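You operate a simulated robot arm through the tools that you are given. There is no shell and no other tool. Be economical: measure what you need, move in short steps, check, and stop when the job is done.

You run a simulated two-armed robot. Do the job below in one go: nothing can be reset, and whatever is moved stays where it is left.

JOB
Pick up the model card with one hand, pass it to the other hand and put it on the top of the test bench.

Only the result counts: the job must be done as asked and must still hold three seconds after the hand-in. Knocking over, shifting, dropping, spilling or breaking anything else fails it.

ROBOT AND FRAMES
Two 6-joint arms with two-finger parallel grippers on one trunk, on a base that drives. Base frame: it is fixed to the floor where the robot stands at the start and does not move with it; the origin is under the middle of the robot, x ahead of it, y to its left, z up. Units: mm, rad, N and s.
The left shoulder is at the start at [80, 216, 1299], the right one opposite. With the tool pointing down near the work surface each hand reaches from about 100 to 600 mm from the robot's upright axis, wherever it stands, measured 20 degrees to its own side. Places, roughly: model card [-1500, 1750, 500]; top of the test bench [-1500, -2700, 900]. Payload 3.43 kg a hand.
The TCP of each hand is the grasp point between the finger pads, 30 mm short of the fingertips. In the tool frame z runs along the fingers and y along their closing line. Largest opening 94 mm; finger width 28, thickness 10; the body of the gripper, 50 by 96 mm, starts 55 mm behind the TCP.
Orientation is told as [roll, pitch, yaw] about the base's x, y, z axes, in that order, counted from this pose: with the fingers straight down and closing along the base's y, the tool's x points along the base's -x, its y along +y and its z along -z.

CONTROLS
- The arms move only by the tool apply_moves. It takes "left_plan", "right_plan" or both (then of equal length, played together; a hand with none holds still); each is a list of rows, each an object of numbers (a shift or turn left out is 0, a gripper value left out holds the last): "fingers": the finger opening in mm, from 0 to 94; "dx", "dy", "dz": the shift along the base's x, y, z in units of 200 mm (1.0 is 200 mm); "ax", "ay", "az": the turn, a rotation vector about the base's x, y, z in units of 180 degrees (1.0 is 180 degrees). In form: [{"fingers": .., "dx": .., "dy": .., "dz": .., "ax": .., "ay": .., "az": ..}, ...]. A call has 1 to 12 rows; each row is the pose to reach, as a shift and turn from the pose commanded when the call began. A call with a number of a shift or a turn outside -1 to 1 is refused whole. Rows are played at 5 a second. More than 50 mm and 0.15 rad between two rows, or a gripper value outside its range, and nothing of the call is played. Where a pose cannot be reached the arm comes as near as it can. A force on the tool above 40 N (or 10 N above the force at the start of the call, whichever is more), or a blocked arm, ends the call early, and 0.2 s more pass. Each finger travels about 72 mm/s and halts on what it meets, pressing with about 38 N; the grip force reading is that of the motor and also rises with nothing between the fingers. The clock runs only during rows and for 0.2 s after the last one: add rows that repeat a pose to give the fingers time. The reply holds the time, the measured pose of the TCP, the force on the tool along the base axes, the opening and the grip force, in the units named above and with some noise, with the torque about the TCP (base axes, N m) and any sound that the robot's microphone picked up.
- Cameras (640 x 400 px; columns grow to the right, rows downward): "scene" is now at [110.1, 0, 1461.1]; the picture's right is [-0.00, -1.00, 0.00], its down [-0.72, 0.00, -0.69] and it looks along [0.69, -0.00, -0.72] (base axes); focal length 252 px, centre (320, 200). "left" rides on the left gripper at [76, -14, -103] in its tool frame; the picture's right is [0.18, 0.98, 0.00], its down [-0.75, 0.14, -0.64] and it looks along [-0.63, 0.12, 0.77] (tool axes); focal length 243 px, centre (320, 200). "right" rides on the right gripper at [76, 14, -102] in its tool frame; the picture's right is [-0.18, 0.98, 0.00], its down [-0.75, -0.14, -0.64] and it looks along [-0.63, -0.12, 0.77] (tool axes); focal length 243 px, centre (320, 200). There is no depth. A picture from a camera that has moved, and an enlarged one, comes with that camera's place and axes in the base frame and with its lens.
- camera(camera): a new picture of that camera. It takes no simulated time.
- raise_lower(by): slides the trunk up (or, below 0, down) by that many mm; the arms and the scene camera ride with it, the base frame stays. It gives what a move gives, with no picture.
- steer(legs): drives the robot by 1 to 6 legs, each [ahead, left, turn to the left] in mm, mm and rad, along the robot's own axes; the way and the turn of a leg run together, so that a leg with both is an arc; at most 1500 mm and 3.142 rad a leg. The arms and the cameras ride along, it lands a little off, and it stops where it bumps. It gives what a move gives.
- pan_tilt(pan, tilt): turns the head with the scene camera to pan (to the left, within 1.501 rad either way) and tilt (down, from -0.506 to 1.204), counted from straight ahead of the robot. It gives what a move gives.
- zoom(camera, box): a new picture of the part [left, top, right, bottom] of that camera's present view, enlarged. It takes no simulated time.
- sign_off(): hands the job in; it is judged then, once.

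Work in short steps. Places have to be worked out from the pictures, the camera data and where the tool is seen: move nearer, look again, correct. Check each grasp and each placing, and mend what went wrong. You have 135 turns and 102 pictures in all, those below and enlarged ones among them. Open the grippers and draw the arms clear of the work before you hand the job in, unless the task says otherwise; then end with one line.

The tools are called as a command line: name --argument value ..., lists and objects as JSON in quotes. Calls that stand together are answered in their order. apply_moves: Moves the arms, as the interface text tells. Its arguments: {"type":"object","properties":{"left_plan":{"type":"array","items":{"type":"object","properties":{"fingers":{"type":"number"},"dx":{"type":"number"},"dy":{"type":"number"},"dz":{"type":"number"},"ax":{"type":"number"},"ay":{"type":"number"},"az":{"type":"number"}}}},"right_plan":{"type":"array","items":{"type":"object","properties":{"fingers":{"type":"number"},"dx":{"type":"number"},"dy":{"type":"number"},"dz":{"type":"number"},"ax":{"type":"number"},"ay":{"type":"number"},"az":{"type":"number"}}}}},"required":[]} The other tools are called the same way: raise_lower (by) slides the trunk up or down; steer (legs) drives the base; pan_tilt (pan, tilt) turns the head that bears the scene camera; camera (camera) takes a picture; zoom (camera, box) takes an enlarged picture of a part of a camera's view; sign_off () hands the job in.

At the start:

```text
time: 0.0
left_position: [430.6, 165.2, 730.8]
left_ee_rot: [0.0, 0.0, 0.0]
left_ft_force: [-0.1, 0.4, 0.3]
left_moment: [0.01, 0.02, -0.02]
left_opening: 93.9
left_gripper_force: 0.1
right_position: [419.7, -188.2, 657.6]
right_ee_rot: [0.001, -0.001, 0.0]
right_ft_force: [0.2, 0.4, -0.1]
right_moment: [0.01, 0.01, 0.01]
right_opening: 94.0
right_gripper_force: 0.1
trunk travel left (down, up): [-529.0, 311.0]
robot x, y, heading: [-2.3, -1.2, 0.001]
head pan, tilt: [-0.005, 0.805]
```

scene: 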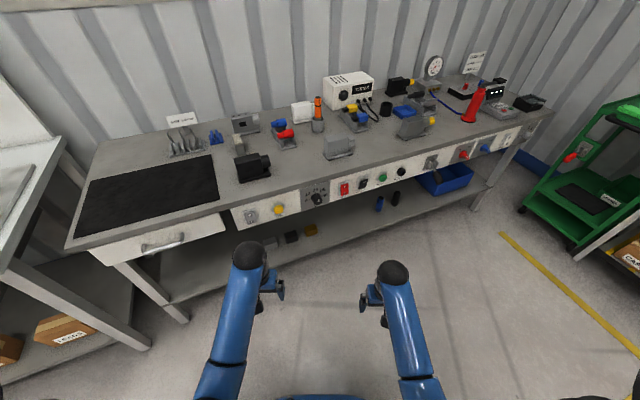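
right: 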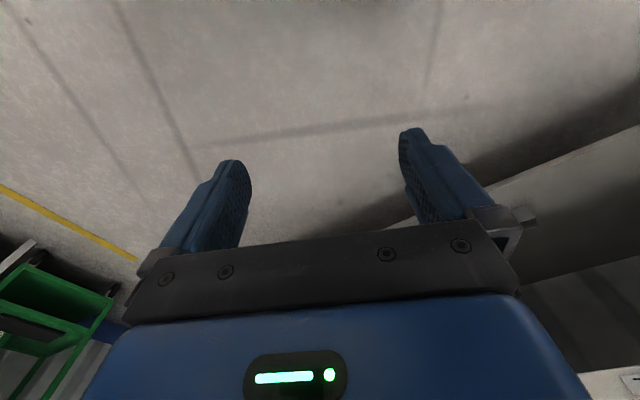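
left: 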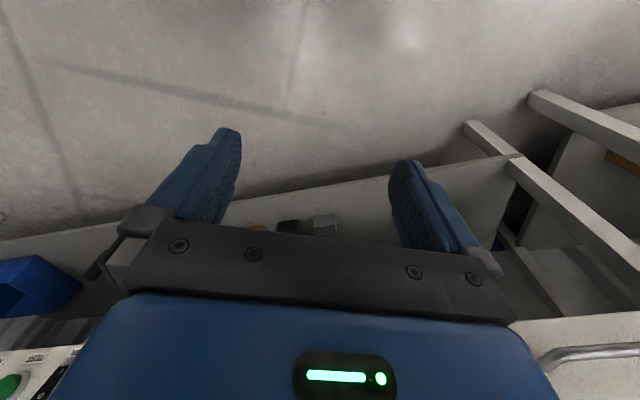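

The scene shows a workbench ahead; the card is behind-left and the test bench behind-right. I look left and right with the head first.

pan_tilt --pan 1.5 --tilt 0.4

camera --camera "scene"

pan_tilt --pan -1.5 --tilt 0.4

camera --camera "scene"

```text
time: 1.6
left_position: [429.5, 165.2, 730.3]
left_ee_rot: [0.0, 0.0, 0.0]
left_ft_force: [-0.1, -0.1, -0.1]
left_moment: [0.01, 0.01, 0.02]
left_opening: 94.1
left_gripper_force: 0.2
right_position: [419.7, -187.8, 657.3]
right_ee_rot: [0.0, 0.002, 0.0]
right_ft_force: [0.5, 0.4, -0.1]
right_moment: [-0.02, -0.01, -0.01]
right_opening: 94.0
right_gripper_force: 0.0
trunk travel left (down, up): [-529.0, 311.0]
robot x, y, heading: [3.0, -1.4, -0.001]
head pan, tilt: [1.499, 0.4]
```

```text
98 pictures are left
camera scene: at [36.3, 92.8, 1496.7], right [1.0, -0.07, 0.0], down [-0.03, -0.39, -0.92], along [0.07, 0.92, -0.39], focal length 252 px, centre (320, 200)
```

scene: 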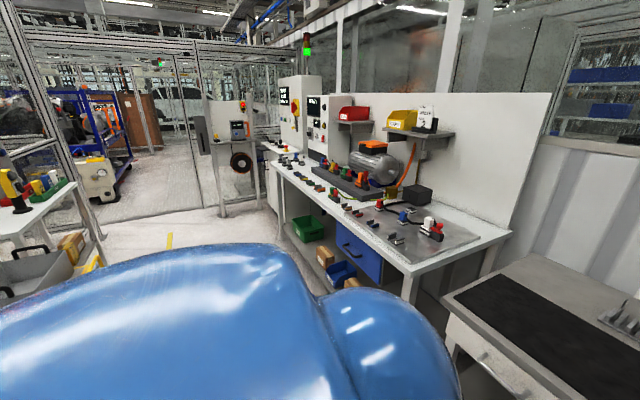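

```text
time: 4.2
left_position: [430.4, 164.0, 730.3]
left_ee_rot: [-0.001, -0.001, 0.001]
left_ft_force: [-0.2, -0.6, 0.8]
left_moment: [0.02, -0.03, -0.03]
left_opening: 93.9
left_gripper_force: 0.2
right_position: [419.5, -188.1, 656.1]
right_ee_rot: [0.002, 0.0, -0.001]
right_ft_force: [0.5, -0.3, -0.2]
right_moment: [-0.02, -0.02, 0.02]
right_opening: 94.0
right_gripper_force: 0.1
trunk travel left (down, up): [-529.0, 311.0]
robot x, y, heading: [0.4, 1.9, -0.001]
head pan, tilt: [-1.499, 0.4]
```

```text
97 pictures are left
camera scene: at [36.3, -92.0, 1496.7], right [-1.0, -0.07, 0.0], down [-0.03, 0.39, -0.92], along [0.07, -0.92, -0.39], focal length 252 px, centre (320, 200)
```

scene: 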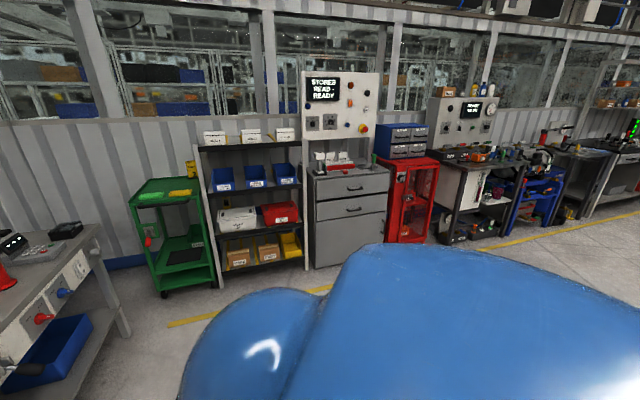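

The card's spot lies at about the grey bin/cart at the left of the first picture; the test bench is the dark bench under the "READY" panel. I turn left to face the card's place and look.

steer --legs '[[0, 0, 1.5], [0, 0, 0.78]]'

pan_tilt --pan 0 --tilt 0.4

camera --camera "scene"

```text
time: 10.3
left_position: [-403.6, 222.7, 730.6]
left_ee_rot: [0.0, 0.0, 2.273]
left_ft_force: [0.3, -0.8, 0.1]
left_moment: [0.02, 0.01, 0.0]
left_opening: 93.9
left_gripper_force: 0.0
right_position: [-129.0, 442.6, 657.6]
right_ee_rot: [0.0, 0.002, 2.272]
right_ft_force: [0.4, 0.3, 0.0]
right_moment: [0.03, 0.0, 0.0]
right_opening: 93.9
right_gripper_force: 0.1
trunk travel left (down, up): [-529.0, 311.0]
robot x, y, heading: [-1.6, 0.4, 2.272]
head pan, tilt: [-1.499, 0.4]
```

```text
time: 11.9
left_position: [-404.6, 223.2, 729.7]
left_ee_rot: [0.001, 0.001, 2.273]
left_ft_force: [0.4, 0.4, 0.7]
left_moment: [0.02, -0.01, -0.01]
left_opening: 93.8
left_gripper_force: 0.1
right_position: [-128.0, 442.8, 657.5]
right_ee_rot: [0.0, 0.0, 2.272]
right_ft_force: [-0.6, -0.5, -1.5]
right_moment: [-0.01, 0.02, 0.01]
right_opening: 94.0
right_gripper_force: 0.1
trunk travel left (down, up): [-529.0, 311.0]
robot x, y, heading: [1.4, -1.0, 2.273]
head pan, tilt: [0.0, 0.4]
```

```text
96 pictures are left
camera scene: at [-79.8, 94.3, 1496.7], right [0.76, 0.64, 0.0], down [0.25, -0.3, -0.92], along [-0.59, 0.7, -0.39], focal length 252 px, centre (320, 200)
```

scene: 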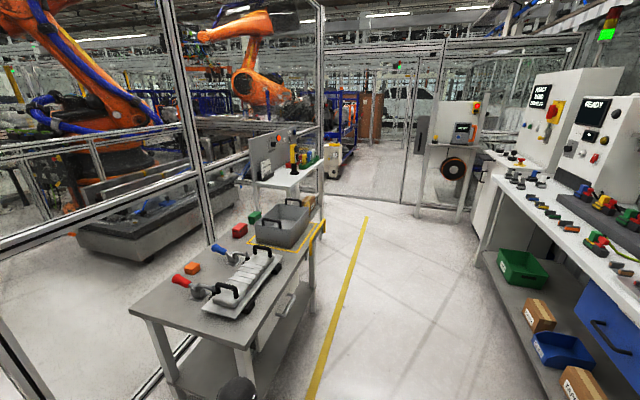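

The expected card place projects to about (318, 207), next to the table with the grey bin. I zoom there.

zoom --camera "scene" --box '[220, 130, 380, 260]'

```text
3.08 times, centred on (300, 195) of scene
camera zoom: at [-79.8, 94.3, 1496.7], right [0.76, 0.64, 0.0], down [0.25, -0.3, -0.92], along [-0.59, 0.7, -0.39], focal length 775 px, centre (382, 215)
```

zoom: 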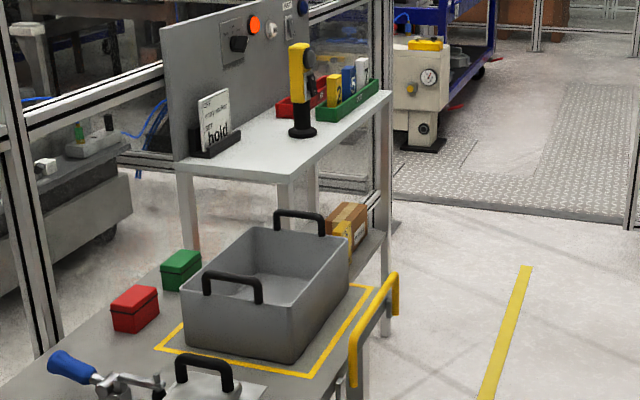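

The card seems to be on the lower shelf of the white-topped stand beyond the table, near the cardboard box. I turn a bit right, parallel to the aisle, drive up it and look again.

steer --legs '[[0, 0, -0.32], [0, -100, 0], [1450, 0, 0]]'

pan_tilt --pan 0.8 --tilt 0.6

camera --camera "scene"

```text
time: 20.8
left_position: [-773.6, 1712.9, 730.1]
left_ee_rot: [0.0, 0.001, 1.962]
left_ft_force: [-0.2, -0.6, 0.9]
left_moment: [0.01, -0.04, -0.01]
left_opening: 93.6
left_gripper_force: 0.1
right_position: [-443.8, 1839.1, 656.9]
right_ee_rot: [-0.001, -0.001, 1.961]
right_ft_force: [0.0, 0.2, -0.1]
right_moment: [0.01, 0.01, 0.03]
right_opening: 94.0
right_gripper_force: 0.0
trunk travel left (down, up): [-529.0, 311.0]
robot x, y, heading: [-457.5, 1379.8, 1.959]
head pan, tilt: [0.0, 0.4]
```

```text
time: 22.0
left_position: [-774.1, 1713.1, 731.4]
left_ee_rot: [0.002, 0.001, 1.959]
left_ft_force: [-0.1, -1.2, 0.5]
left_moment: [0.04, 0.03, 0.0]
left_opening: 94.1
left_gripper_force: 0.0
right_position: [-445.3, 1839.5, 657.4]
right_ee_rot: [0.0, -0.001, 1.962]
right_ft_force: [0.3, -0.2, -0.7]
right_moment: [-0.01, 0.01, 0.01]
right_opening: 94.1
right_gripper_force: 0.1
trunk travel left (down, up): [-529.0, 311.0]
robot x, y, heading: [-455.4, 1376.1, 1.963]
head pan, tilt: [0.799, 0.6]
```

```text
94 pictures are left
camera scene: at [-551.6, 1439.6, 1478.5], right [0.37, 0.93, 0.0], down [0.52, -0.21, -0.83], along [-0.77, 0.31, -0.56], focal length 252 px, centre (320, 200)
```

scene: 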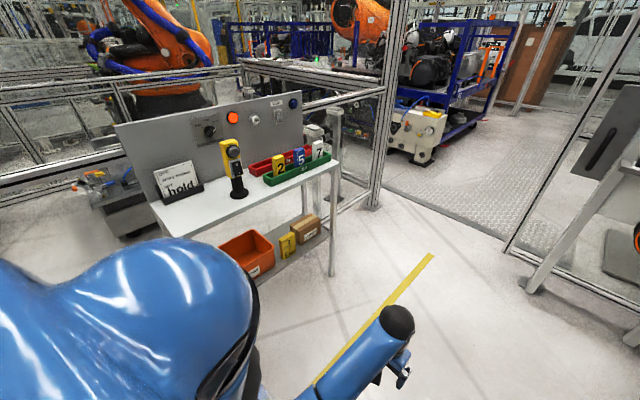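

zoom --camera "scene" --box '[140, 110, 350, 290]'

```text
2.22 times, centred on (245, 200) of scene
camera zoom: at [-551.6, 1439.6, 1478.5], right [0.37, 0.93, 0.0], down [0.52, -0.21, -0.83], along [-0.77, 0.31, -0.56], focal length 560 px, centre (487, 200)
```

zoom: 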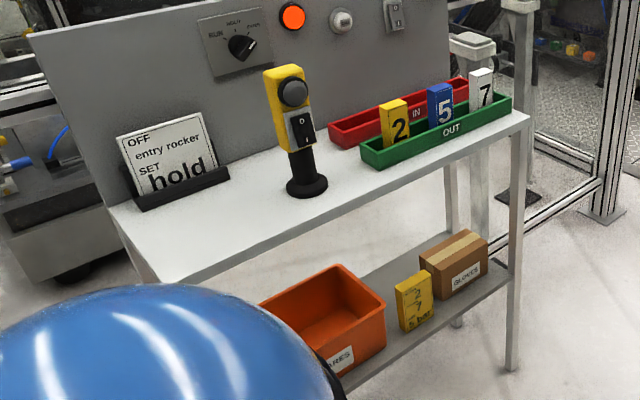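

The yellow plate on the lower shelf (about (-1600,1660,~450)) is the best candidate for the model card. I drive on and face the stand.

steer --legs '[[450, -80, 0], [0, 0, 1.57]]'

pan_tilt --pan 0 --tilt 0.8

camera --camera "scene"

```text
time: 28.5
left_position: [-890.1, 1503.1, 730.6]
left_ee_rot: [0.001, 0.0, -2.751]
left_ft_force: [1.0, -0.7, -0.1]
left_moment: [-0.03, 0.04, 0.01]
left_opening: 94.1
left_gripper_force: 0.0
right_position: [-1014.3, 1832.4, 657.1]
right_ee_rot: [0.001, 0.0, -2.75]
right_ft_force: [0.3, 1.3, -0.3]
right_moment: [0.04, 0.01, 0.0]
right_opening: 94.1
right_gripper_force: 0.1
trunk travel left (down, up): [-529.0, 311.0]
robot x, y, heading: [-554.8, 1816.7, -2.747]
head pan, tilt: [0.799, 0.6]
```

```text
time: 29.6
left_position: [-890.2, 1503.4, 731.2]
left_ee_rot: [0.0, 0.0, -2.752]
left_ft_force: [-0.3, -0.6, 0.2]
left_moment: [0.0, -0.01, 0.0]
left_opening: 93.9
left_gripper_force: 0.1
right_position: [-1016.1, 1831.8, 656.2]
right_ee_rot: [0.0, -0.001, -2.752]
right_ft_force: [0.0, 0.3, -0.3]
right_moment: [-0.03, 0.0, 0.05]
right_opening: 93.9
right_gripper_force: 0.0
trunk travel left (down, up): [-529.0, 311.0]
robot x, y, heading: [-556.6, 1816.1, -2.752]
head pan, tilt: [0.0, 0.799]
```

```text
92 pictures are left
camera scene: at [-657.6, 1776.5, 1461.6], right [-0.38, 0.92, 0.0], down [0.66, 0.27, -0.7], along [-0.64, -0.27, -0.72], focal length 252 px, centre (320, 200)
```

scene: 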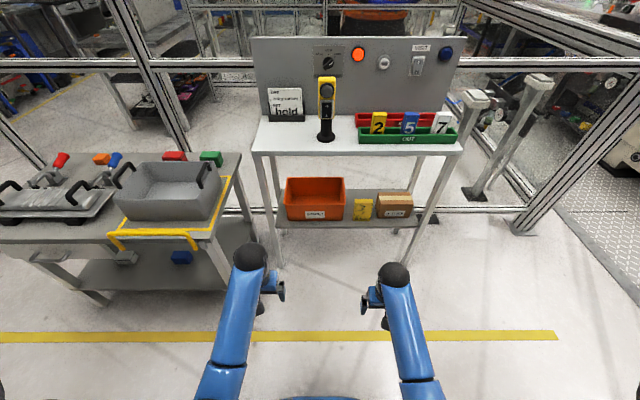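

zoom --camera "scene" --box '[330, 180, 430, 240]'

zoom --camera "scene" --box '[240, 90, 480, 240]'

```text
6.40 times, centred on (380, 210) of scene
camera zoom: at [-657.6, 1776.5, 1461.6], right [-0.38, 0.92, 0.0], down [0.66, 0.27, -0.7], along [-0.64, -0.27, -0.72], focal length 1612 px, centre (-64, 136)
```

zoom: 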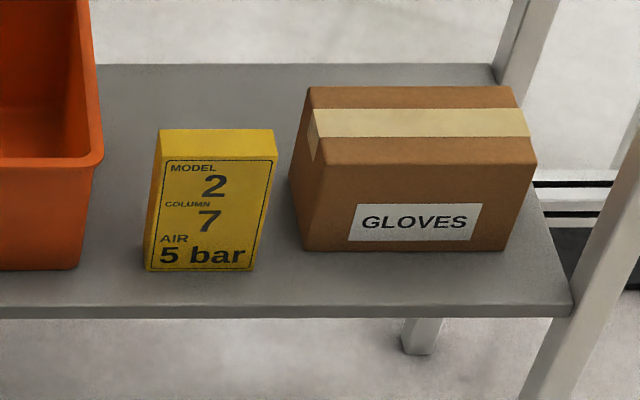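

```text
2.67 times, centred on (360, 165) of scene
camera zoom: at [-657.6, 1776.5, 1461.6], right [-0.38, 0.92, 0.0], down [0.66, 0.27, -0.7], along [-0.64, -0.27, -0.72], focal length 672 px, centre (213, 293)
```

zoom: 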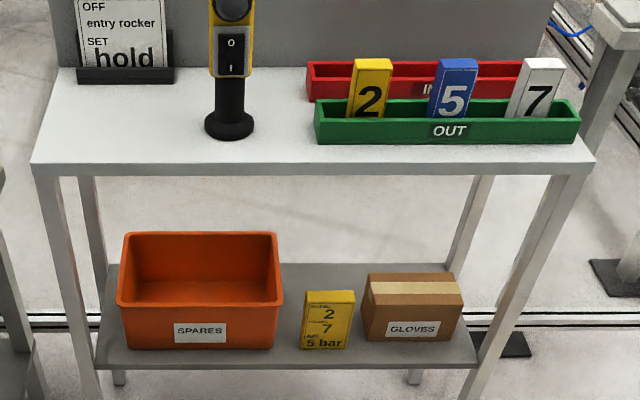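

The yellow block reads "MODEL 2 / COLUMN 7 / AIR 5 bar": that's the model card, standing on the lower shelf about 60 mm behind the front edge, under the white top (~z 880). I lower the trunk so the arm can go in under the top, and look again for parallax.

raise_lower --by -430

pan_tilt --pan -0.2 --tilt 0.5

camera --camera "scene"

zoom --camera "scene" --box '[250, 140, 410, 240]'

```text
refused: -430 is not a number from -400 to 400
```

```text
time: 30.4
left_position: [-888.5, 1501.8, 730.2]
left_ee_rot: [0.0, 0.0, -2.75]
left_ft_force: [-0.1, -0.4, -0.5]
left_moment: [0.0, 0.02, -0.03]
left_opening: 93.9
left_gripper_force: 0.0
right_position: [-1014.4, 1833.0, 656.4]
right_ee_rot: [0.0, 0.0, -2.75]
right_ft_force: [-0.6, -0.6, 0.7]
right_moment: [0.03, 0.0, -0.01]
right_opening: 94.3
right_gripper_force: 0.0
trunk travel left (down, up): [-529.0, 311.0]
robot x, y, heading: [-559.5, 1814.8, -2.747]
head pan, tilt: [-0.201, 0.499]
```

```text
89 pictures are left
camera scene: at [-672.5, 1790.1, 1487.5], right [-0.19, 0.98, 0.0], down [0.47, 0.09, -0.88], along [-0.86, -0.17, -0.48], focal length 252 px, centre (320, 200)
```

scene: 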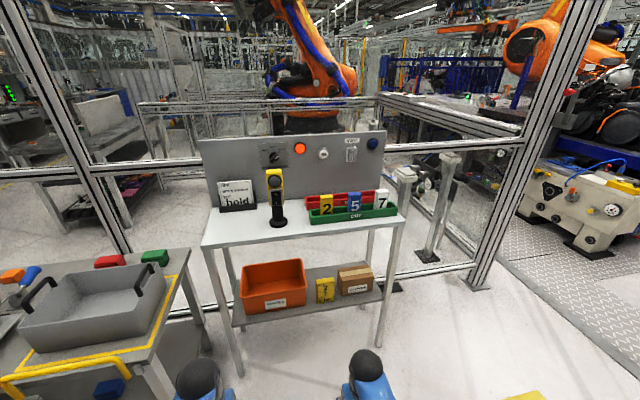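

```text
4.00 times, centred on (330, 190) of scene
camera zoom: at [-672.5, 1790.1, 1487.5], right [-0.19, 0.98, 0.0], down [0.47, 0.09, -0.88], along [-0.86, -0.17, -0.48], focal length 1008 px, centre (280, 240)
```

zoom: 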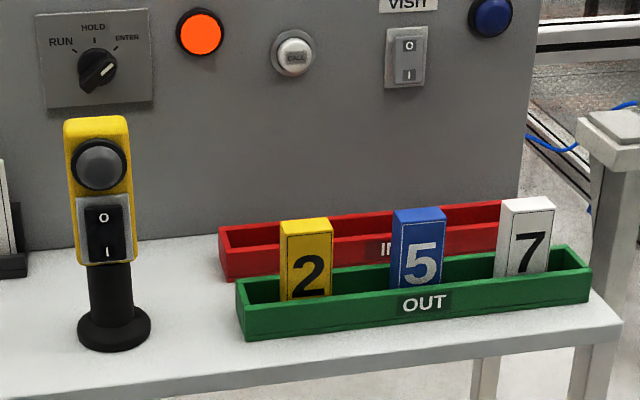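

The trunk move was refused (limit 400). I lower 400 and look at the card from there.

raise_lower --by -400

camera --camera "scene"

camera --camera "right"

```text
time: 34.3
left_position: [-888.9, 1501.8, 331.0]
left_ee_rot: [0.0, 0.002, -2.751]
left_ft_force: [0.2, -0.7, -0.4]
left_moment: [0.03, 0.0, -0.02]
left_opening: 93.9
left_gripper_force: 0.0
right_position: [-1014.5, 1832.5, 257.9]
right_ee_rot: [-0.001, 0.0, -2.749]
right_ft_force: [0.2, 0.8, 0.2]
right_moment: [0.0, -0.05, 0.0]
right_opening: 93.9
right_gripper_force: 0.0
trunk travel left (down, up): [-129.0, 711.0]
robot x, y, heading: [-552.3, 1819.2, -2.75]
head pan, tilt: [-0.201, 0.499]
```

```text
87 pictures are left
camera scene: at [-672.3, 1790.2, 1087.6], right [-0.19, 0.98, 0.0], down [0.47, 0.09, -0.88], along [-0.86, -0.17, -0.48], focal length 252 px, centre (320, 200)
```

scene: 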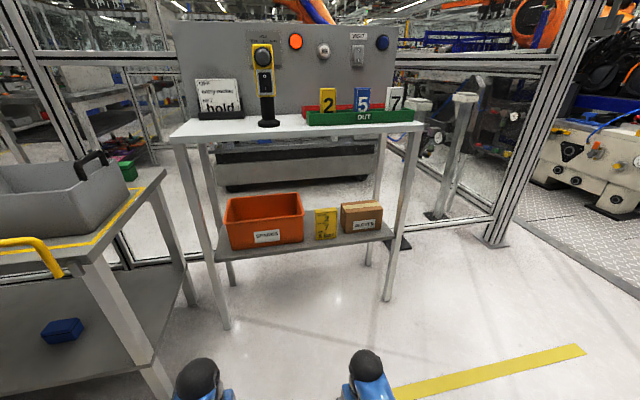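

```text
86 pictures are left
camera right: at [-938.6, 1847.4, 359.6], right [0.2, -0.98, 0.0], down [-0.75, -0.16, 0.64], along [-0.63, -0.13, -0.77], focal length 243 px, centre (320, 200)
```

right: 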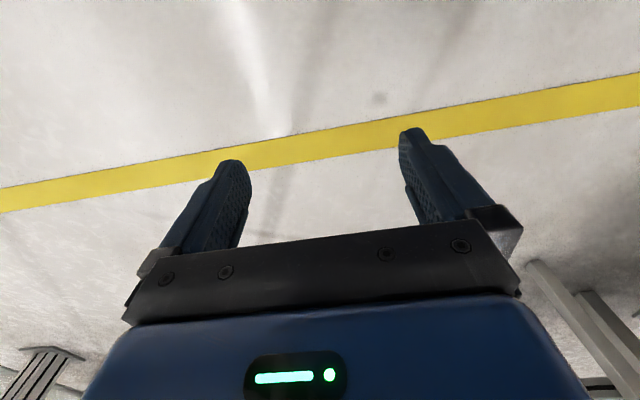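

zoom --camera "scene" --box '[290, 190, 400, 260]'

```text
5.71 times, centred on (345, 225) of scene
camera zoom: at [-672.3, 1790.2, 1087.6], right [-0.19, 0.98, 0.0], down [0.47, 0.09, -0.88], along [-0.86, -0.17, -0.48], focal length 1440 px, centre (177, 57)
```

zoom: 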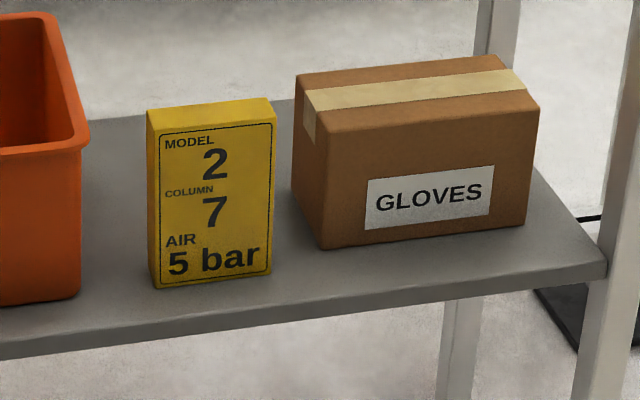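

Triangulated: card centre ≈ (-1556,1643), z 413–553, ~92 wide, ~32 thick, aligned with the shelf edge; white top underside ≈ z 870. I retract the left hand, and raise the right hand while turning it 90° so its closing line spans the card's thickness.

apply_moves --left_plan '[{"dx": 0.07, "dy": 0.03, "dz": 0.04}, {"dx": 0.14, "dy": 0.06, "dz": 0.08}, {"dx": 0.21, "dy": 0.085, "dz": 0.12}, {"dx": 0.28, "dy": 0.11, "dz": 0.16}, {"dx": 0.35, "dy": 0.14, "dz": 0.2}, {"dx": 0.42, "dy": 0.17, "dz": 0.25}, {"dx": 0.49, "dy": 0.2, "dz": 0.3}, {"dx": 0.56, "dy": 0.23, "dz": 0.34}, {"dx": 0.63, "dy": 0.26, "dz": 0.38}, {"dx": 0.7, "dy": 0.285, "dz": 0.42}, {"dx": 0.77, "dy": 0.31, "dz": 0.46}, {"dx": 0.83, "dy": 0.34, "dz": 0.5}]' --right_plan '[{"dz": 0.08, "az": -0.0417}, {"dz": 0.16, "az": -0.0833}, {"dz": 0.24, "az": -0.125}, {"dz": 0.32, "az": -0.1667}, {"dz": 0.4, "az": -0.2083}, {"dz": 0.48, "az": -0.25}, {"dz": 0.56, "az": -0.2917}, {"dz": 0.64, "az": -0.3333}, {"dz": 0.72, "az": -0.375}, {"dz": 0.8, "az": -0.4167}, {"dz": 0.88, "az": -0.4583}, {"dz": 0.96, "az": -0.5}]'

camera --camera "scene"

```text
time: 36.9
left_position: [-711.8, 1569.6, 357.6]
left_ee_rot: [0.0, -0.003, -2.751]
left_ft_force: [0.1, 0.0, 0.1]
left_moment: [-0.02, 0.04, -0.05]
left_opening: 94.0
left_gripper_force: 0.0
left hand out of reach, approached as far as the arm can: row 1, 2, 3, 4, 5, 6, 7, 8, 9, 10, 11, 12
right_position: [-1024.5, 1824.8, 335.2]
right_ee_rot: [0.011, 0.001, 1.959]
right_ft_force: [-0.6, -0.7, 0.5]
right_moment: [0.01, -0.01, -0.02]
right_opening: 93.9
right_gripper_force: 0.1
right hand out of reach, approached as far as the arm can: row 5, 6, 7, 8, 9, 10, 11, 12
trunk travel left (down, up): [-129.0, 711.0]
robot x, y, heading: [-556.0, 1819.3, -2.75]
head pan, tilt: [-0.201, 0.499]
```

```text
84 pictures are left
camera scene: at [-672.3, 1790.1, 1087.5], right [-0.19, 0.98, 0.0], down [0.47, 0.09, -0.88], along [-0.86, -0.17, -0.48], focal length 252 px, centre (320, 200)
```

scene: 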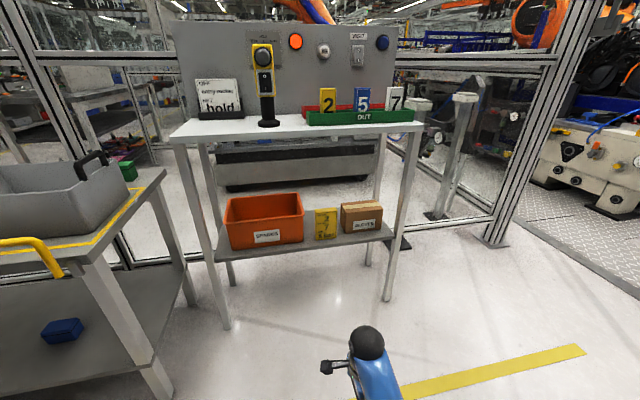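

Tool-down height is limited near the body (~560 mm below the shoulder). I test how high the right hand can go when further out, while still clear of the stand.

apply_moves --right_plan '[{"dx": -0.15, "dy": -0.06, "dz": 0.0}, {"dx": -0.3, "dy": -0.12, "dz": 0.1}, {"dx": -0.4, "dy": -0.16, "dz": 0.3}, {"dx": -0.46, "dy": -0.19, "dz": 0.5}, {"dx": -0.46, "dy": -0.19, "dz": 0.7}, {"dx": -0.46, "dy": -0.19, "dz": 0.9}, {"dx": -0.46, "dy": -0.19, "dz": 0.9}]'

camera --camera "scene"

```text
time: 38.5
left_position: [-712.7, 1568.0, 357.5]
left_ee_rot: [-0.001, -0.003, -2.75]
left_ft_force: [-0.6, 0.3, 0.2]
left_moment: [0.02, 0.01, 0.02]
left_opening: 94.1
left_gripper_force: 0.0
right_position: [-1178.9, 1754.1, 403.8]
right_ee_rot: [0.001, 0.0, 1.962]
right_ft_force: [-0.4, -0.2, 0.3]
right_moment: [-0.02, 0.0, 0.01]
right_opening: 94.0
right_gripper_force: 0.0
right hand out of reach, approached as far as the arm can: row 2, 3, 4, 5, 6, 7
trunk travel left (down, up): [-129.0, 711.0]
robot x, y, heading: [-555.6, 1816.9, -2.752]
head pan, tilt: [-0.201, 0.499]
```

```text
83 pictures are left
camera scene: at [-672.4, 1790.2, 1087.5], right [-0.19, 0.98, 0.0], down [0.47, 0.09, -0.88], along [-0.86, -0.17, -0.48], focal length 252 px, centre (320, 200)
```

scene: 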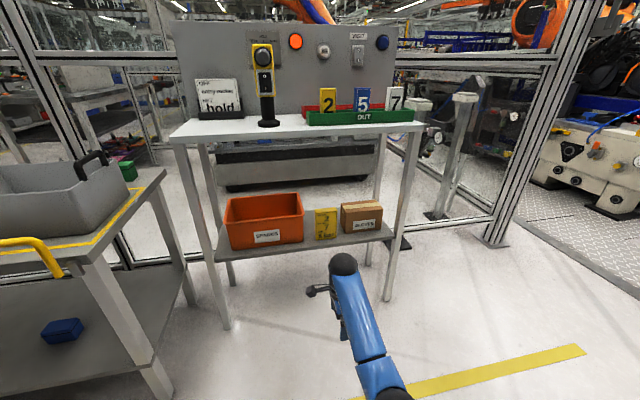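

The straight-down tool limits forearm slope too much to clear the white top. I'll instead roll the right hand 45° (fingers pointing down-left) so the wrist sits lower beside the card; I test this in free air.

apply_moves --right_plan '[{"ax": -0.0385, "ay": -0.0159}, {"ax": -0.077, "ay": -0.0318}, {"ax": -0.1155, "ay": -0.0477}, {"ax": -0.154, "ay": -0.0636}, {"ax": -0.1925, "ay": -0.0795}, {"ax": -0.231, "ay": -0.0954}, {"ax": -0.231, "ay": -0.0954}]'

camera --camera "scene"

```text
time: 40.1
left_position: [-712.5, 1568.6, 356.9]
left_ee_rot: [0.001, -0.003, -2.751]
left_ft_force: [-0.2, 0.1, 0.4]
left_moment: [-0.01, -0.03, -0.01]
left_opening: 94.0
left_gripper_force: 0.0
right_position: [-1180.0, 1755.8, 402.7]
right_ee_rot: [0.0, 0.787, 1.962]
right_ft_force: [0.7, 0.1, -0.3]
right_moment: [0.01, 0.01, -0.02]
right_opening: 93.9
right_gripper_force: 0.1
trunk travel left (down, up): [-129.0, 711.0]
robot x, y, heading: [-556.0, 1823.0, -2.745]
head pan, tilt: [-0.201, 0.499]
```

```text
82 pictures are left
camera scene: at [-672.3, 1790.1, 1087.5], right [-0.19, 0.98, 0.0], down [0.47, 0.09, -0.88], along [-0.86, -0.17, -0.48], focal length 252 px, centre (320, 200)
```

scene: 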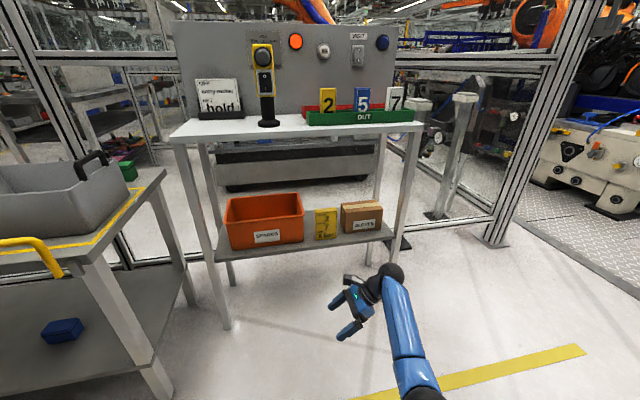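

The roll works and commanded pose follows the actual one. I test raising in this posture.

apply_moves --right_plan '[{"dz": 0.2}, {"dz": 0.4}, {"dz": 0.6}, {"dz": 0.8}, {"dz": 0.95}]'

camera --camera "scene"

```text
time: 41.3
left_position: [-712.3, 1568.2, 355.8]
left_ee_rot: [-0.002, -0.003, -2.751]
left_ft_force: [-0.8, 0.0, 0.1]
left_moment: [0.03, -0.01, -0.03]
left_opening: 93.9
left_gripper_force: 0.0
right_position: [-1211.2, 1706.0, 544.3]
right_ee_rot: [0.005, 0.789, 1.962]
right_ft_force: [0.2, -0.6, 0.7]
right_moment: [0.04, 0.0, -0.02]
right_opening: 94.0
right_gripper_force: 0.1
right hand out of reach, approached as far as the arm can: row 2, 3, 4, 5
trunk travel left (down, up): [-129.0, 711.0]
robot x, y, heading: [-553.3, 1816.7, -2.75]
head pan, tilt: [-0.201, 0.499]
```

```text
81 pictures are left
camera scene: at [-672.2, 1790.0, 1087.5], right [-0.19, 0.98, 0.0], down [0.47, 0.09, -0.88], along [-0.86, -0.17, -0.48], focal length 252 px, centre (320, 200)
```

scene: 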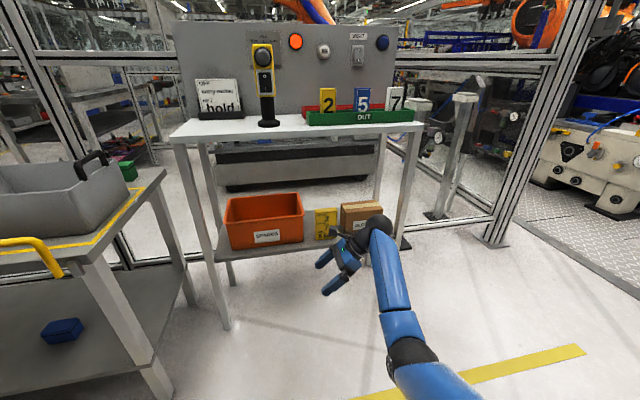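

In this posture the hand reaches z 544 (355 below shoulder), which suits. I lower the hand 20 mm for slack, raise the trunk 75 mm so the fingers pass above the card, then check from both cameras before driving in.

apply_moves --right_plan '[{"dz": -0.1}]'

raise_lower --by 75

camera --camera "right"

```text
time: 41.7
left_position: [-712.2, 1569.1, 357.1]
left_ee_rot: [0.001, -0.003, -2.752]
left_ft_force: [-0.1, 0.4, 0.7]
left_moment: [0.0, 0.01, -0.02]
left_opening: 94.1
left_gripper_force: 0.1
right_position: [-1211.8, 1706.2, 524.8]
right_ee_rot: [0.0, 0.785, 1.963]
right_ft_force: [-0.4, -0.3, -0.6]
right_moment: [0.0, 0.01, 0.0]
right_opening: 93.8
right_gripper_force: 0.0
trunk travel left (down, up): [-129.0, 711.0]
robot x, y, heading: [-556.8, 1817.9, -2.751]
head pan, tilt: [-0.201, 0.499]
```

```text
time: 42.8
left_position: [-711.8, 1568.7, 432.1]
left_ee_rot: [0.0, -0.003, -2.75]
left_ft_force: [-0.3, 0.2, 0.8]
left_moment: [-0.03, -0.04, -0.04]
left_opening: 93.9
left_gripper_force: 0.1
right_position: [-1212.6, 1705.9, 598.5]
right_ee_rot: [-0.002, 0.786, 1.963]
right_ft_force: [-0.2, 0.2, -0.1]
right_moment: [0.01, 0.01, -0.03]
right_opening: 93.6
right_gripper_force: 0.1
trunk travel left (down, up): [-204.0, 636.0]
robot x, y, heading: [-556.3, 1820.7, -2.755]
head pan, tilt: [-0.201, 0.499]
```

```text
80 pictures are left
camera right: at [-1232.1, 1717.5, 725.4], right [-0.96, -0.25, -0.13], down [-0.25, 0.97, -0.08], along [0.15, -0.04, -0.99], focal length 243 px, centre (320, 200)
```

right: 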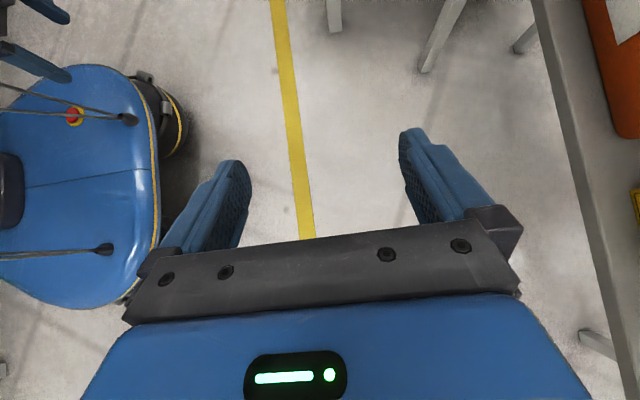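

The wrist camera looks straight down; good for alignment. I drive right 90 and ahead 230, then look before the fingers go over the card.

steer --legs '[[0, -90, 0], [230, 0, 0]]'

camera --camera "right"

camera --camera "scene"

```text
time: 45.2
left_position: [-964.7, 1563.0, 431.0]
left_ee_rot: [0.0, -0.001, -2.755]
left_ft_force: [-0.3, -0.1, -0.1]
left_moment: [0.02, 0.0, 0.03]
left_opening: 94.0
left_gripper_force: 0.0
right_position: [-1462.4, 1702.5, 597.9]
right_ee_rot: [-0.003, 0.786, 1.957]
right_ft_force: [-0.3, -0.4, -0.4]
right_moment: [-0.01, -0.05, 0.0]
right_opening: 93.8
right_gripper_force: 0.0
trunk travel left (down, up): [-204.0, 636.0]
robot x, y, heading: [-805.1, 1814.1, -2.754]
head pan, tilt: [-0.201, 0.499]
```

```text
79 pictures are left
camera right: at [-1483.1, 1714.2, 725.0], right [-0.96, -0.25, -0.13], down [-0.24, 0.97, -0.08], along [0.15, -0.04, -0.99], focal length 243 px, centre (320, 200)
```

right: 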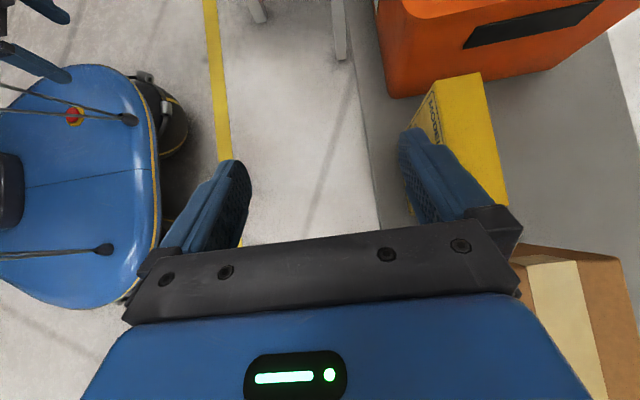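

```text
78 pictures are left
camera scene: at [-923.7, 1784.4, 1162.4], right [-0.19, 0.98, 0.0], down [0.47, 0.09, -0.88], along [-0.86, -0.16, -0.48], focal length 252 px, centre (320, 200)
```

scene: 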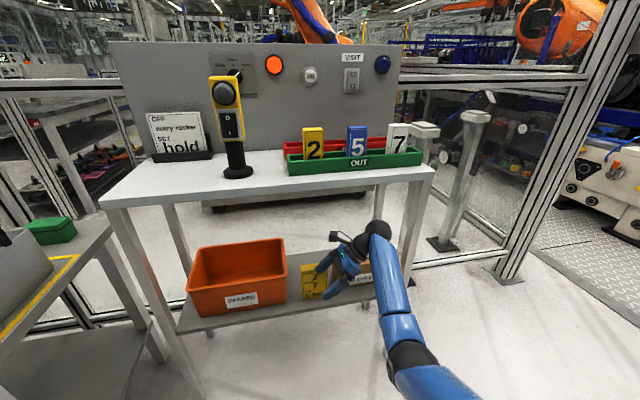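

Close-up puts the card centre at about (-1545,1645), top z≈553. I drive 98 mm ahead and 6 left so the fingers straddle it.

steer --legs '[[98, 6, 0]]'

camera --camera "right"

camera --camera "scene"

```text
time: 46.4
left_position: [-1052.5, 1520.4, 431.0]
left_ee_rot: [0.002, -0.003, -2.753]
left_ft_force: [0.1, -0.9, 0.9]
left_moment: [0.02, -0.05, 0.02]
left_opening: 93.8
left_gripper_force: 0.1
right_position: [-1551.8, 1661.4, 599.0]
right_ee_rot: [-0.001, 0.784, 1.956]
right_ft_force: [0.5, 1.1, 0.1]
right_moment: [0.01, 0.02, 0.03]
right_opening: 93.9
right_gripper_force: 0.0
trunk travel left (down, up): [-204.0, 636.0]
robot x, y, heading: [-896.4, 1765.1, -2.754]
head pan, tilt: [-0.201, 0.499]
```

```text
77 pictures are left
camera right: at [-1572.6, 1671.6, 724.8], right [-0.96, -0.25, -0.13], down [-0.24, 0.97, -0.08], along [0.15, -0.04, -0.99], focal length 243 px, centre (320, 200)
```

right: 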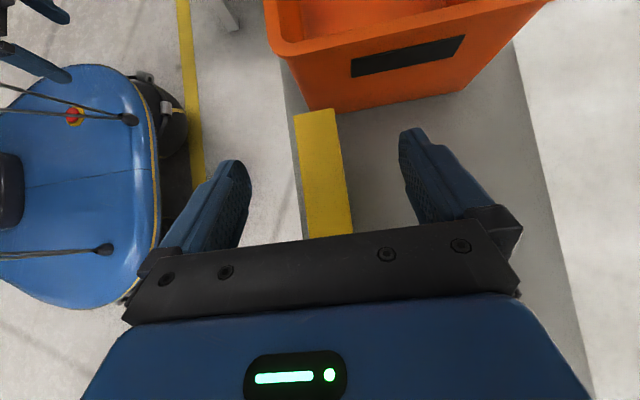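

```text
76 pictures are left
camera scene: at [-1013.2, 1741.4, 1162.4], right [-0.18, 0.98, 0.0], down [0.47, 0.09, -0.88], along [-0.86, -0.16, -0.48], focal length 252 px, centre (320, 200)
```

scene: 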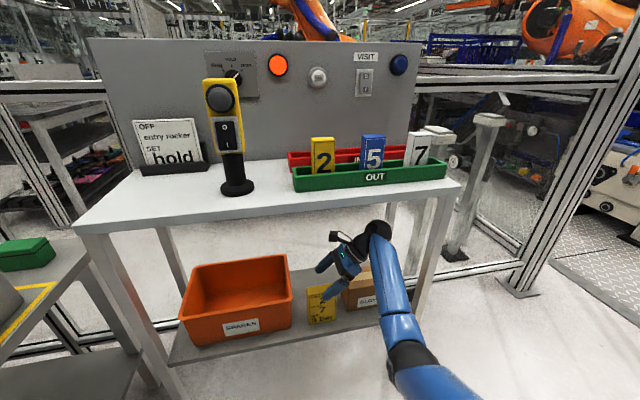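

The card is centred between the fingers. I lower the hand 72 mm with the arm (force-guarded), keeping it open, then look.

apply_moves --right_plan '[{"dz": -0.12}, {"dz": -0.24}, {"dz": -0.36}]'

camera --camera "right"

zoom --camera "scene" --box '[270, 200, 430, 340]'

```text
time: 47.2
left_position: [-1052.9, 1520.7, 431.7]
left_ee_rot: [0.0, -0.003, -2.754]
left_ft_force: [0.2, -0.4, -0.9]
left_moment: [0.0, 0.04, -0.01]
left_opening: 94.2
left_gripper_force: 0.0
right_position: [-1551.4, 1661.8, 527.7]
right_ee_rot: [-0.002, 0.785, 1.958]
right_ft_force: [1.0, -0.6, -0.5]
right_moment: [-0.02, 0.04, 0.04]
right_opening: 94.2
right_gripper_force: 0.1
trunk travel left (down, up): [-204.0, 636.0]
robot x, y, heading: [-896.6, 1769.0, -2.749]
head pan, tilt: [-0.201, 0.499]
```

```text
75 pictures are left
camera right: at [-1571.7, 1672.5, 653.9], right [-0.96, -0.25, -0.13], down [-0.24, 0.97, -0.08], along [0.15, -0.04, -0.99], focal length 243 px, centre (320, 200)
```

right: 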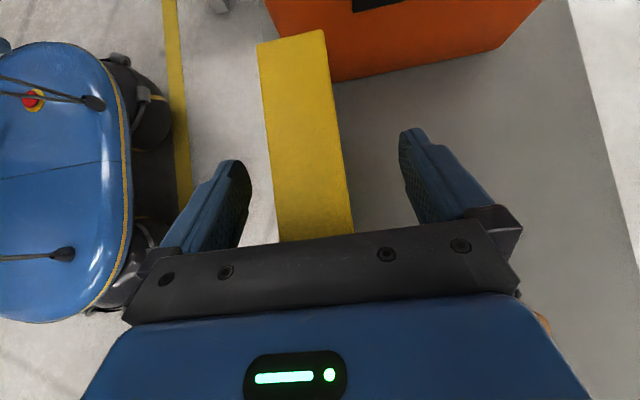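

```text
2.86 times, centred on (350, 270) of scene
camera zoom: at [-1012.4, 1742.0, 1162.5], right [-0.19, 0.98, 0.0], down [0.47, 0.09, -0.88], along [-0.86, -0.16, -0.48], focal length 720 px, centre (234, 0)
```

zoom: 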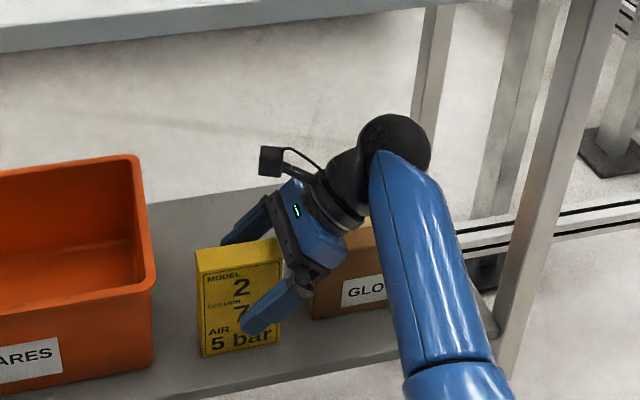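

Card sits ~10 mm toward the robot from the finger centre. I recentre 10 mm and close.

apply_moves --right_plan '[{"dx": 0.046, "dy": 0.019}, {"dx": 0.046, "dy": 0.019, "fingers": 0}, {"dx": 0.046, "dy": 0.019, "fingers": 0}, {"dx": 0.046, "dy": 0.019, "fingers": 0}, {"dx": 0.046, "dy": 0.019, "fingers": 0}, {"dx": 0.046, "dy": 0.019, "fingers": 0}]'

camera --camera "right"

```text
time: 48.6
left_position: [-1052.1, 1520.7, 431.9]
left_ee_rot: [-0.001, -0.003, -2.753]
left_ft_force: [0.7, 0.5, 0.4]
left_moment: [-0.03, 0.01, 0.02]
left_opening: 93.9
left_gripper_force: 0.0
right_position: [-1542.2, 1663.7, 527.5]
right_ee_rot: [0.0, 0.786, 1.955]
right_ft_force: [0.1, 0.3, 1.3]
right_moment: [-0.07, -0.09, 0.04]
right_opening: 33.7
right_gripper_force: 37.8
trunk travel left (down, up): [-204.0, 636.0]
robot x, y, heading: [-893.8, 1770.6, -2.752]
head pan, tilt: [-0.201, 0.499]
```

```text
73 pictures are left
camera right: at [-1562.3, 1676.3, 654.3], right [-0.96, -0.25, -0.13], down [-0.24, 0.97, -0.08], along [0.15, -0.04, -0.99], focal length 243 px, centre (320, 200)
```

right: 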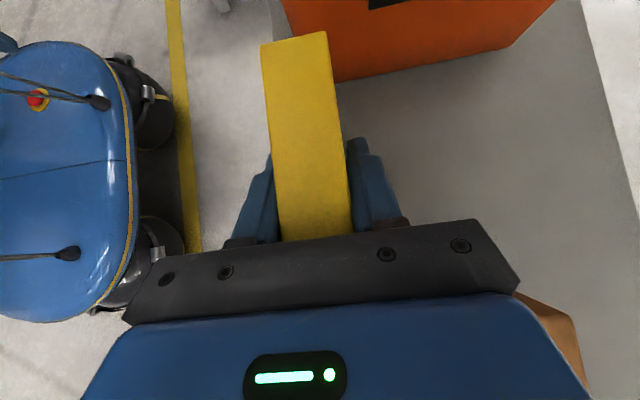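

Gripped at 33.7 mm, 38 N. I lift 50 mm and back out 400 mm.

apply_moves --right_plan '[{"dz": 0.08}, {"dz": 0.17}, {"dz": 0.25}]'

steer --legs '[[-400, 0, 0]]'

camera --camera "scene"

```text
time: 49.4
left_position: [-1054.4, 1520.4, 431.4]
left_ee_rot: [-0.001, -0.004, -2.754]
left_ft_force: [1.3, 1.0, 0.0]
left_moment: [-0.01, 0.02, 0.02]
left_opening: 94.2
left_gripper_force: 0.0
right_position: [-1542.0, 1663.8, 575.9]
right_ee_rot: [0.0, 0.787, 1.959]
right_ft_force: [-0.5, -0.7, -1.5]
right_moment: [0.04, 0.0, 0.02]
right_opening: 33.7
right_gripper_force: 38.0
trunk travel left (down, up): [-204.0, 636.0]
robot x, y, heading: [-895.3, 1769.1, -2.757]
head pan, tilt: [-0.201, 0.499]
```

```text
time: 51.9
left_position: [-685.8, 1671.7, 432.7]
left_ee_rot: [0.0, -0.003, -2.764]
left_ft_force: [0.7, -0.8, 0.3]
left_moment: [0.01, -0.01, -0.01]
left_opening: 93.9
left_gripper_force: 0.1
right_position: [-1174.5, 1818.4, 577.1]
right_ee_rot: [0.0, 0.785, 1.948]
right_ft_force: [0.2, 0.0, -1.0]
right_moment: [0.04, 0.02, -0.03]
right_opening: 33.5
right_gripper_force: 38.4
trunk travel left (down, up): [-204.0, 636.0]
robot x, y, heading: [-525.4, 1916.4, -2.765]
head pan, tilt: [-0.201, 0.499]
```

```text
72 pictures are left
camera scene: at [-642.6, 1891.7, 1162.6], right [-0.18, 0.98, 0.0], down [0.47, 0.08, -0.88], along [-0.86, -0.15, -0.48], focal length 252 px, centre (320, 200)
```

scene: 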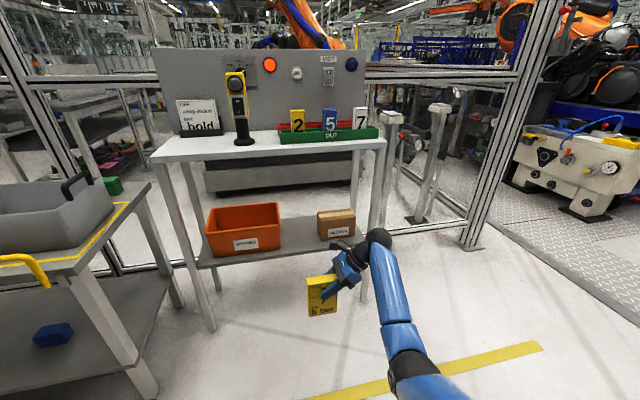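

Card is held securely, upright and clear. Now prepare the handover: bring the right hand to the centre in front of me, and turn the left hand 90° at its left side.

apply_moves --right_plan '[{"dx": 0.0796, "dy": -0.0313, "dz": -0.0375}, {"dx": 0.159, "dy": -0.0625, "dz": -0.075}, {"dx": 0.239, "dy": -0.0938, "dz": -0.1125}, {"dx": 0.318, "dy": -0.125, "dz": -0.15}, {"dx": 0.398, "dy": -0.156, "dz": -0.1875}, {"dx": 0.4775, "dy": -0.1875, "dz": -0.225}, {"dx": 0.557, "dy": -0.219, "dz": -0.2625}, {"dx": 0.637, "dy": -0.25, "dz": -0.3}, {"dx": 0.716, "dy": -0.281, "dz": -0.3375}, {"dx": 0.796, "dy": -0.3125, "dz": -0.375}, {"dx": 0.875, "dy": -0.344, "dz": -0.4125}, {"dx": 0.955, "dy": -0.375, "dz": -0.45}]' --left_plan '[{"dx": -0.053, "dy": -0.048, "az": 0.0417}, {"dx": -0.106, "dy": -0.096, "az": 0.0833}, {"dx": -0.159, "dy": -0.144, "az": 0.125}, {"dx": -0.212, "dy": -0.192, "az": 0.1667}, {"dx": -0.265, "dy": -0.24, "az": 0.2083}, {"dx": -0.318, "dy": -0.288, "az": 0.25}, {"dx": -0.37, "dy": -0.335, "az": 0.2917}, {"dx": -0.423, "dy": -0.383, "az": 0.3333}, {"dx": -0.476, "dy": -0.431, "az": 0.375}, {"dx": -0.529, "dy": -0.479, "az": 0.4167}, {"dx": -0.582, "dy": -0.527, "az": 0.4583}, {"dx": -0.635, "dy": -0.575, "az": 0.5}]'

pan_tilt --pan 0 --tilt 0.9

camera --camera "scene"

```text
time: 54.5
left_position: [-812.3, 1553.4, 405.8]
left_ee_rot: [-0.003, -0.003, -1.189]
left_ft_force: [0.0, -0.5, -0.1]
left_moment: [0.0, -0.02, 0.03]
left_opening: 93.8
left_gripper_force: 0.1
left hand out of reach, approached as far as the arm can: row 1, 2, 3, 4, 5, 6, 7, 8, 9, 10, 11, 12
right_position: [-985.9, 1743.3, 488.8]
right_ee_rot: [0.002, 0.788, 1.947]
right_ft_force: [-0.2, -0.3, -1.1]
right_moment: [-0.01, 0.01, -0.03]
right_opening: 33.8
right_gripper_force: 38.4
trunk travel left (down, up): [-204.0, 636.0]
robot x, y, heading: [-524.0, 1919.3, -2.767]
head pan, tilt: [-0.201, 0.499]
```

```text
time: 55.3
left_position: [-811.9, 1553.2, 406.6]
left_ee_rot: [-0.003, -0.004, -1.192]
left_ft_force: [0.1, -0.1, 0.5]
left_moment: [-0.04, -0.01, 0.02]
left_opening: 94.0
left_gripper_force: 0.0
right_position: [-986.1, 1743.0, 486.7]
right_ee_rot: [-0.001, 0.786, 1.947]
right_ft_force: [0.5, 0.7, -0.5]
right_moment: [0.02, 0.01, 0.01]
right_opening: 33.6
right_gripper_force: 38.2
trunk travel left (down, up): [-204.0, 636.0]
robot x, y, heading: [-523.0, 1923.1, -2.762]
head pan, tilt: [0.0, 0.901]
```

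```text
71 pictures are left
camera scene: at [-623.8, 1879.6, 1128.7], right [-0.37, 0.93, 0.0], down [0.73, 0.29, -0.62], along [-0.58, -0.23, -0.78], focal length 252 px, centre (320, 200)
```

scene: 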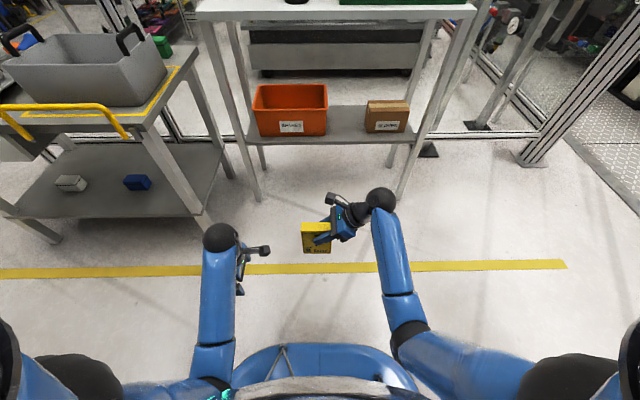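

Both arms are as planned: card near the centre. I roll the left hand so its fingers point right and slightly down, and bring it to 100 mm left of its grip point.

apply_moves --left_plan '[{"dx": -0.069, "dy": 0.035, "dz": 0.005, "ax": 0.0373, "ay": 0.0148}, {"dx": -0.138, "dy": 0.07, "dz": 0.01, "ax": 0.0747, "ay": 0.0296}, {"dx": -0.207, "dy": 0.105, "dz": 0.015, "ax": 0.112, "ay": 0.0443}, {"dx": -0.276, "dy": 0.14, "dz": 0.02, "ax": 0.1493, "ay": 0.0591}, {"dx": -0.344, "dy": 0.175, "dz": 0.025, "ax": 0.1867, "ay": 0.0739}, {"dx": -0.413, "dy": 0.21, "dz": 0.03, "ax": 0.224, "ay": 0.0887}, {"dx": -0.482, "dy": 0.245, "dz": 0.035, "ax": 0.2613, "ay": 0.1034}, {"dx": -0.551, "dy": 0.28, "dz": 0.04, "ax": 0.2987, "ay": 0.1182}, {"dx": -0.62, "dy": 0.315, "dz": 0.045, "ax": 0.336, "ay": 0.133}]'

camera --camera "left"

zoom --camera "scene" --box '[200, 160, 440, 310]'

```text
time: 57.3
left_position: [-938.2, 1618.4, 414.4]
left_ee_rot: [0.001, 1.135, -1.191]
left_ft_force: [-0.4, 0.3, -0.4]
left_moment: [0.0, -0.01, 0.0]
left_opening: 94.1
left_gripper_force: 0.0
right_position: [-985.4, 1743.1, 488.0]
right_ee_rot: [-0.002, 0.787, 1.949]
right_ft_force: [0.2, -0.4, -1.4]
right_moment: [-0.01, -0.03, 0.03]
right_opening: 33.9
right_gripper_force: 38.3
trunk travel left (down, up): [-204.0, 636.0]
robot x, y, heading: [-531.0, 1920.2, -2.765]
head pan, tilt: [0.0, 0.901]
```

```text
70 pictures are left
camera left: at [-928.6, 1556.8, 525.7], right [0.88, 0.44, 0.17], down [0.46, -0.78, -0.41], along [-0.05, 0.44, -0.9], focal length 243 px, centre (320, 200)
```

left: 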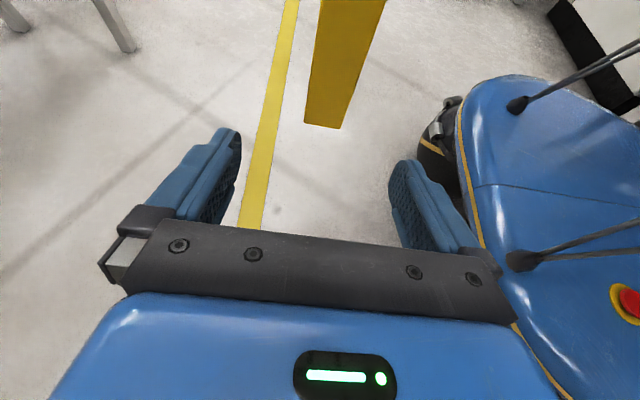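

```text
2.67 times, centred on (320, 235) of scene
camera zoom: at [-624.0, 1879.4, 1128.6], right [-0.37, 0.93, 0.0], down [0.73, 0.29, -0.62], along [-0.58, -0.23, -0.78], focal length 672 px, centre (320, 107)
```

zoom: 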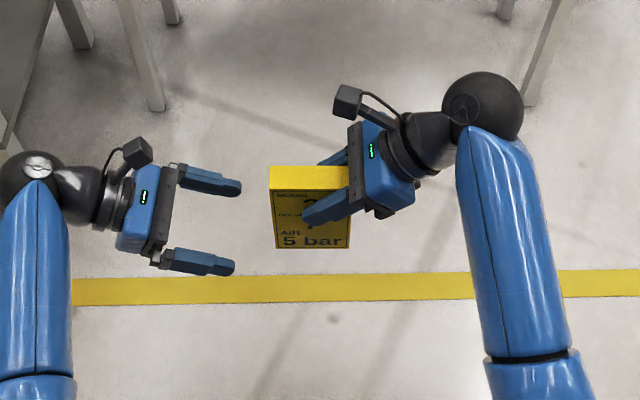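

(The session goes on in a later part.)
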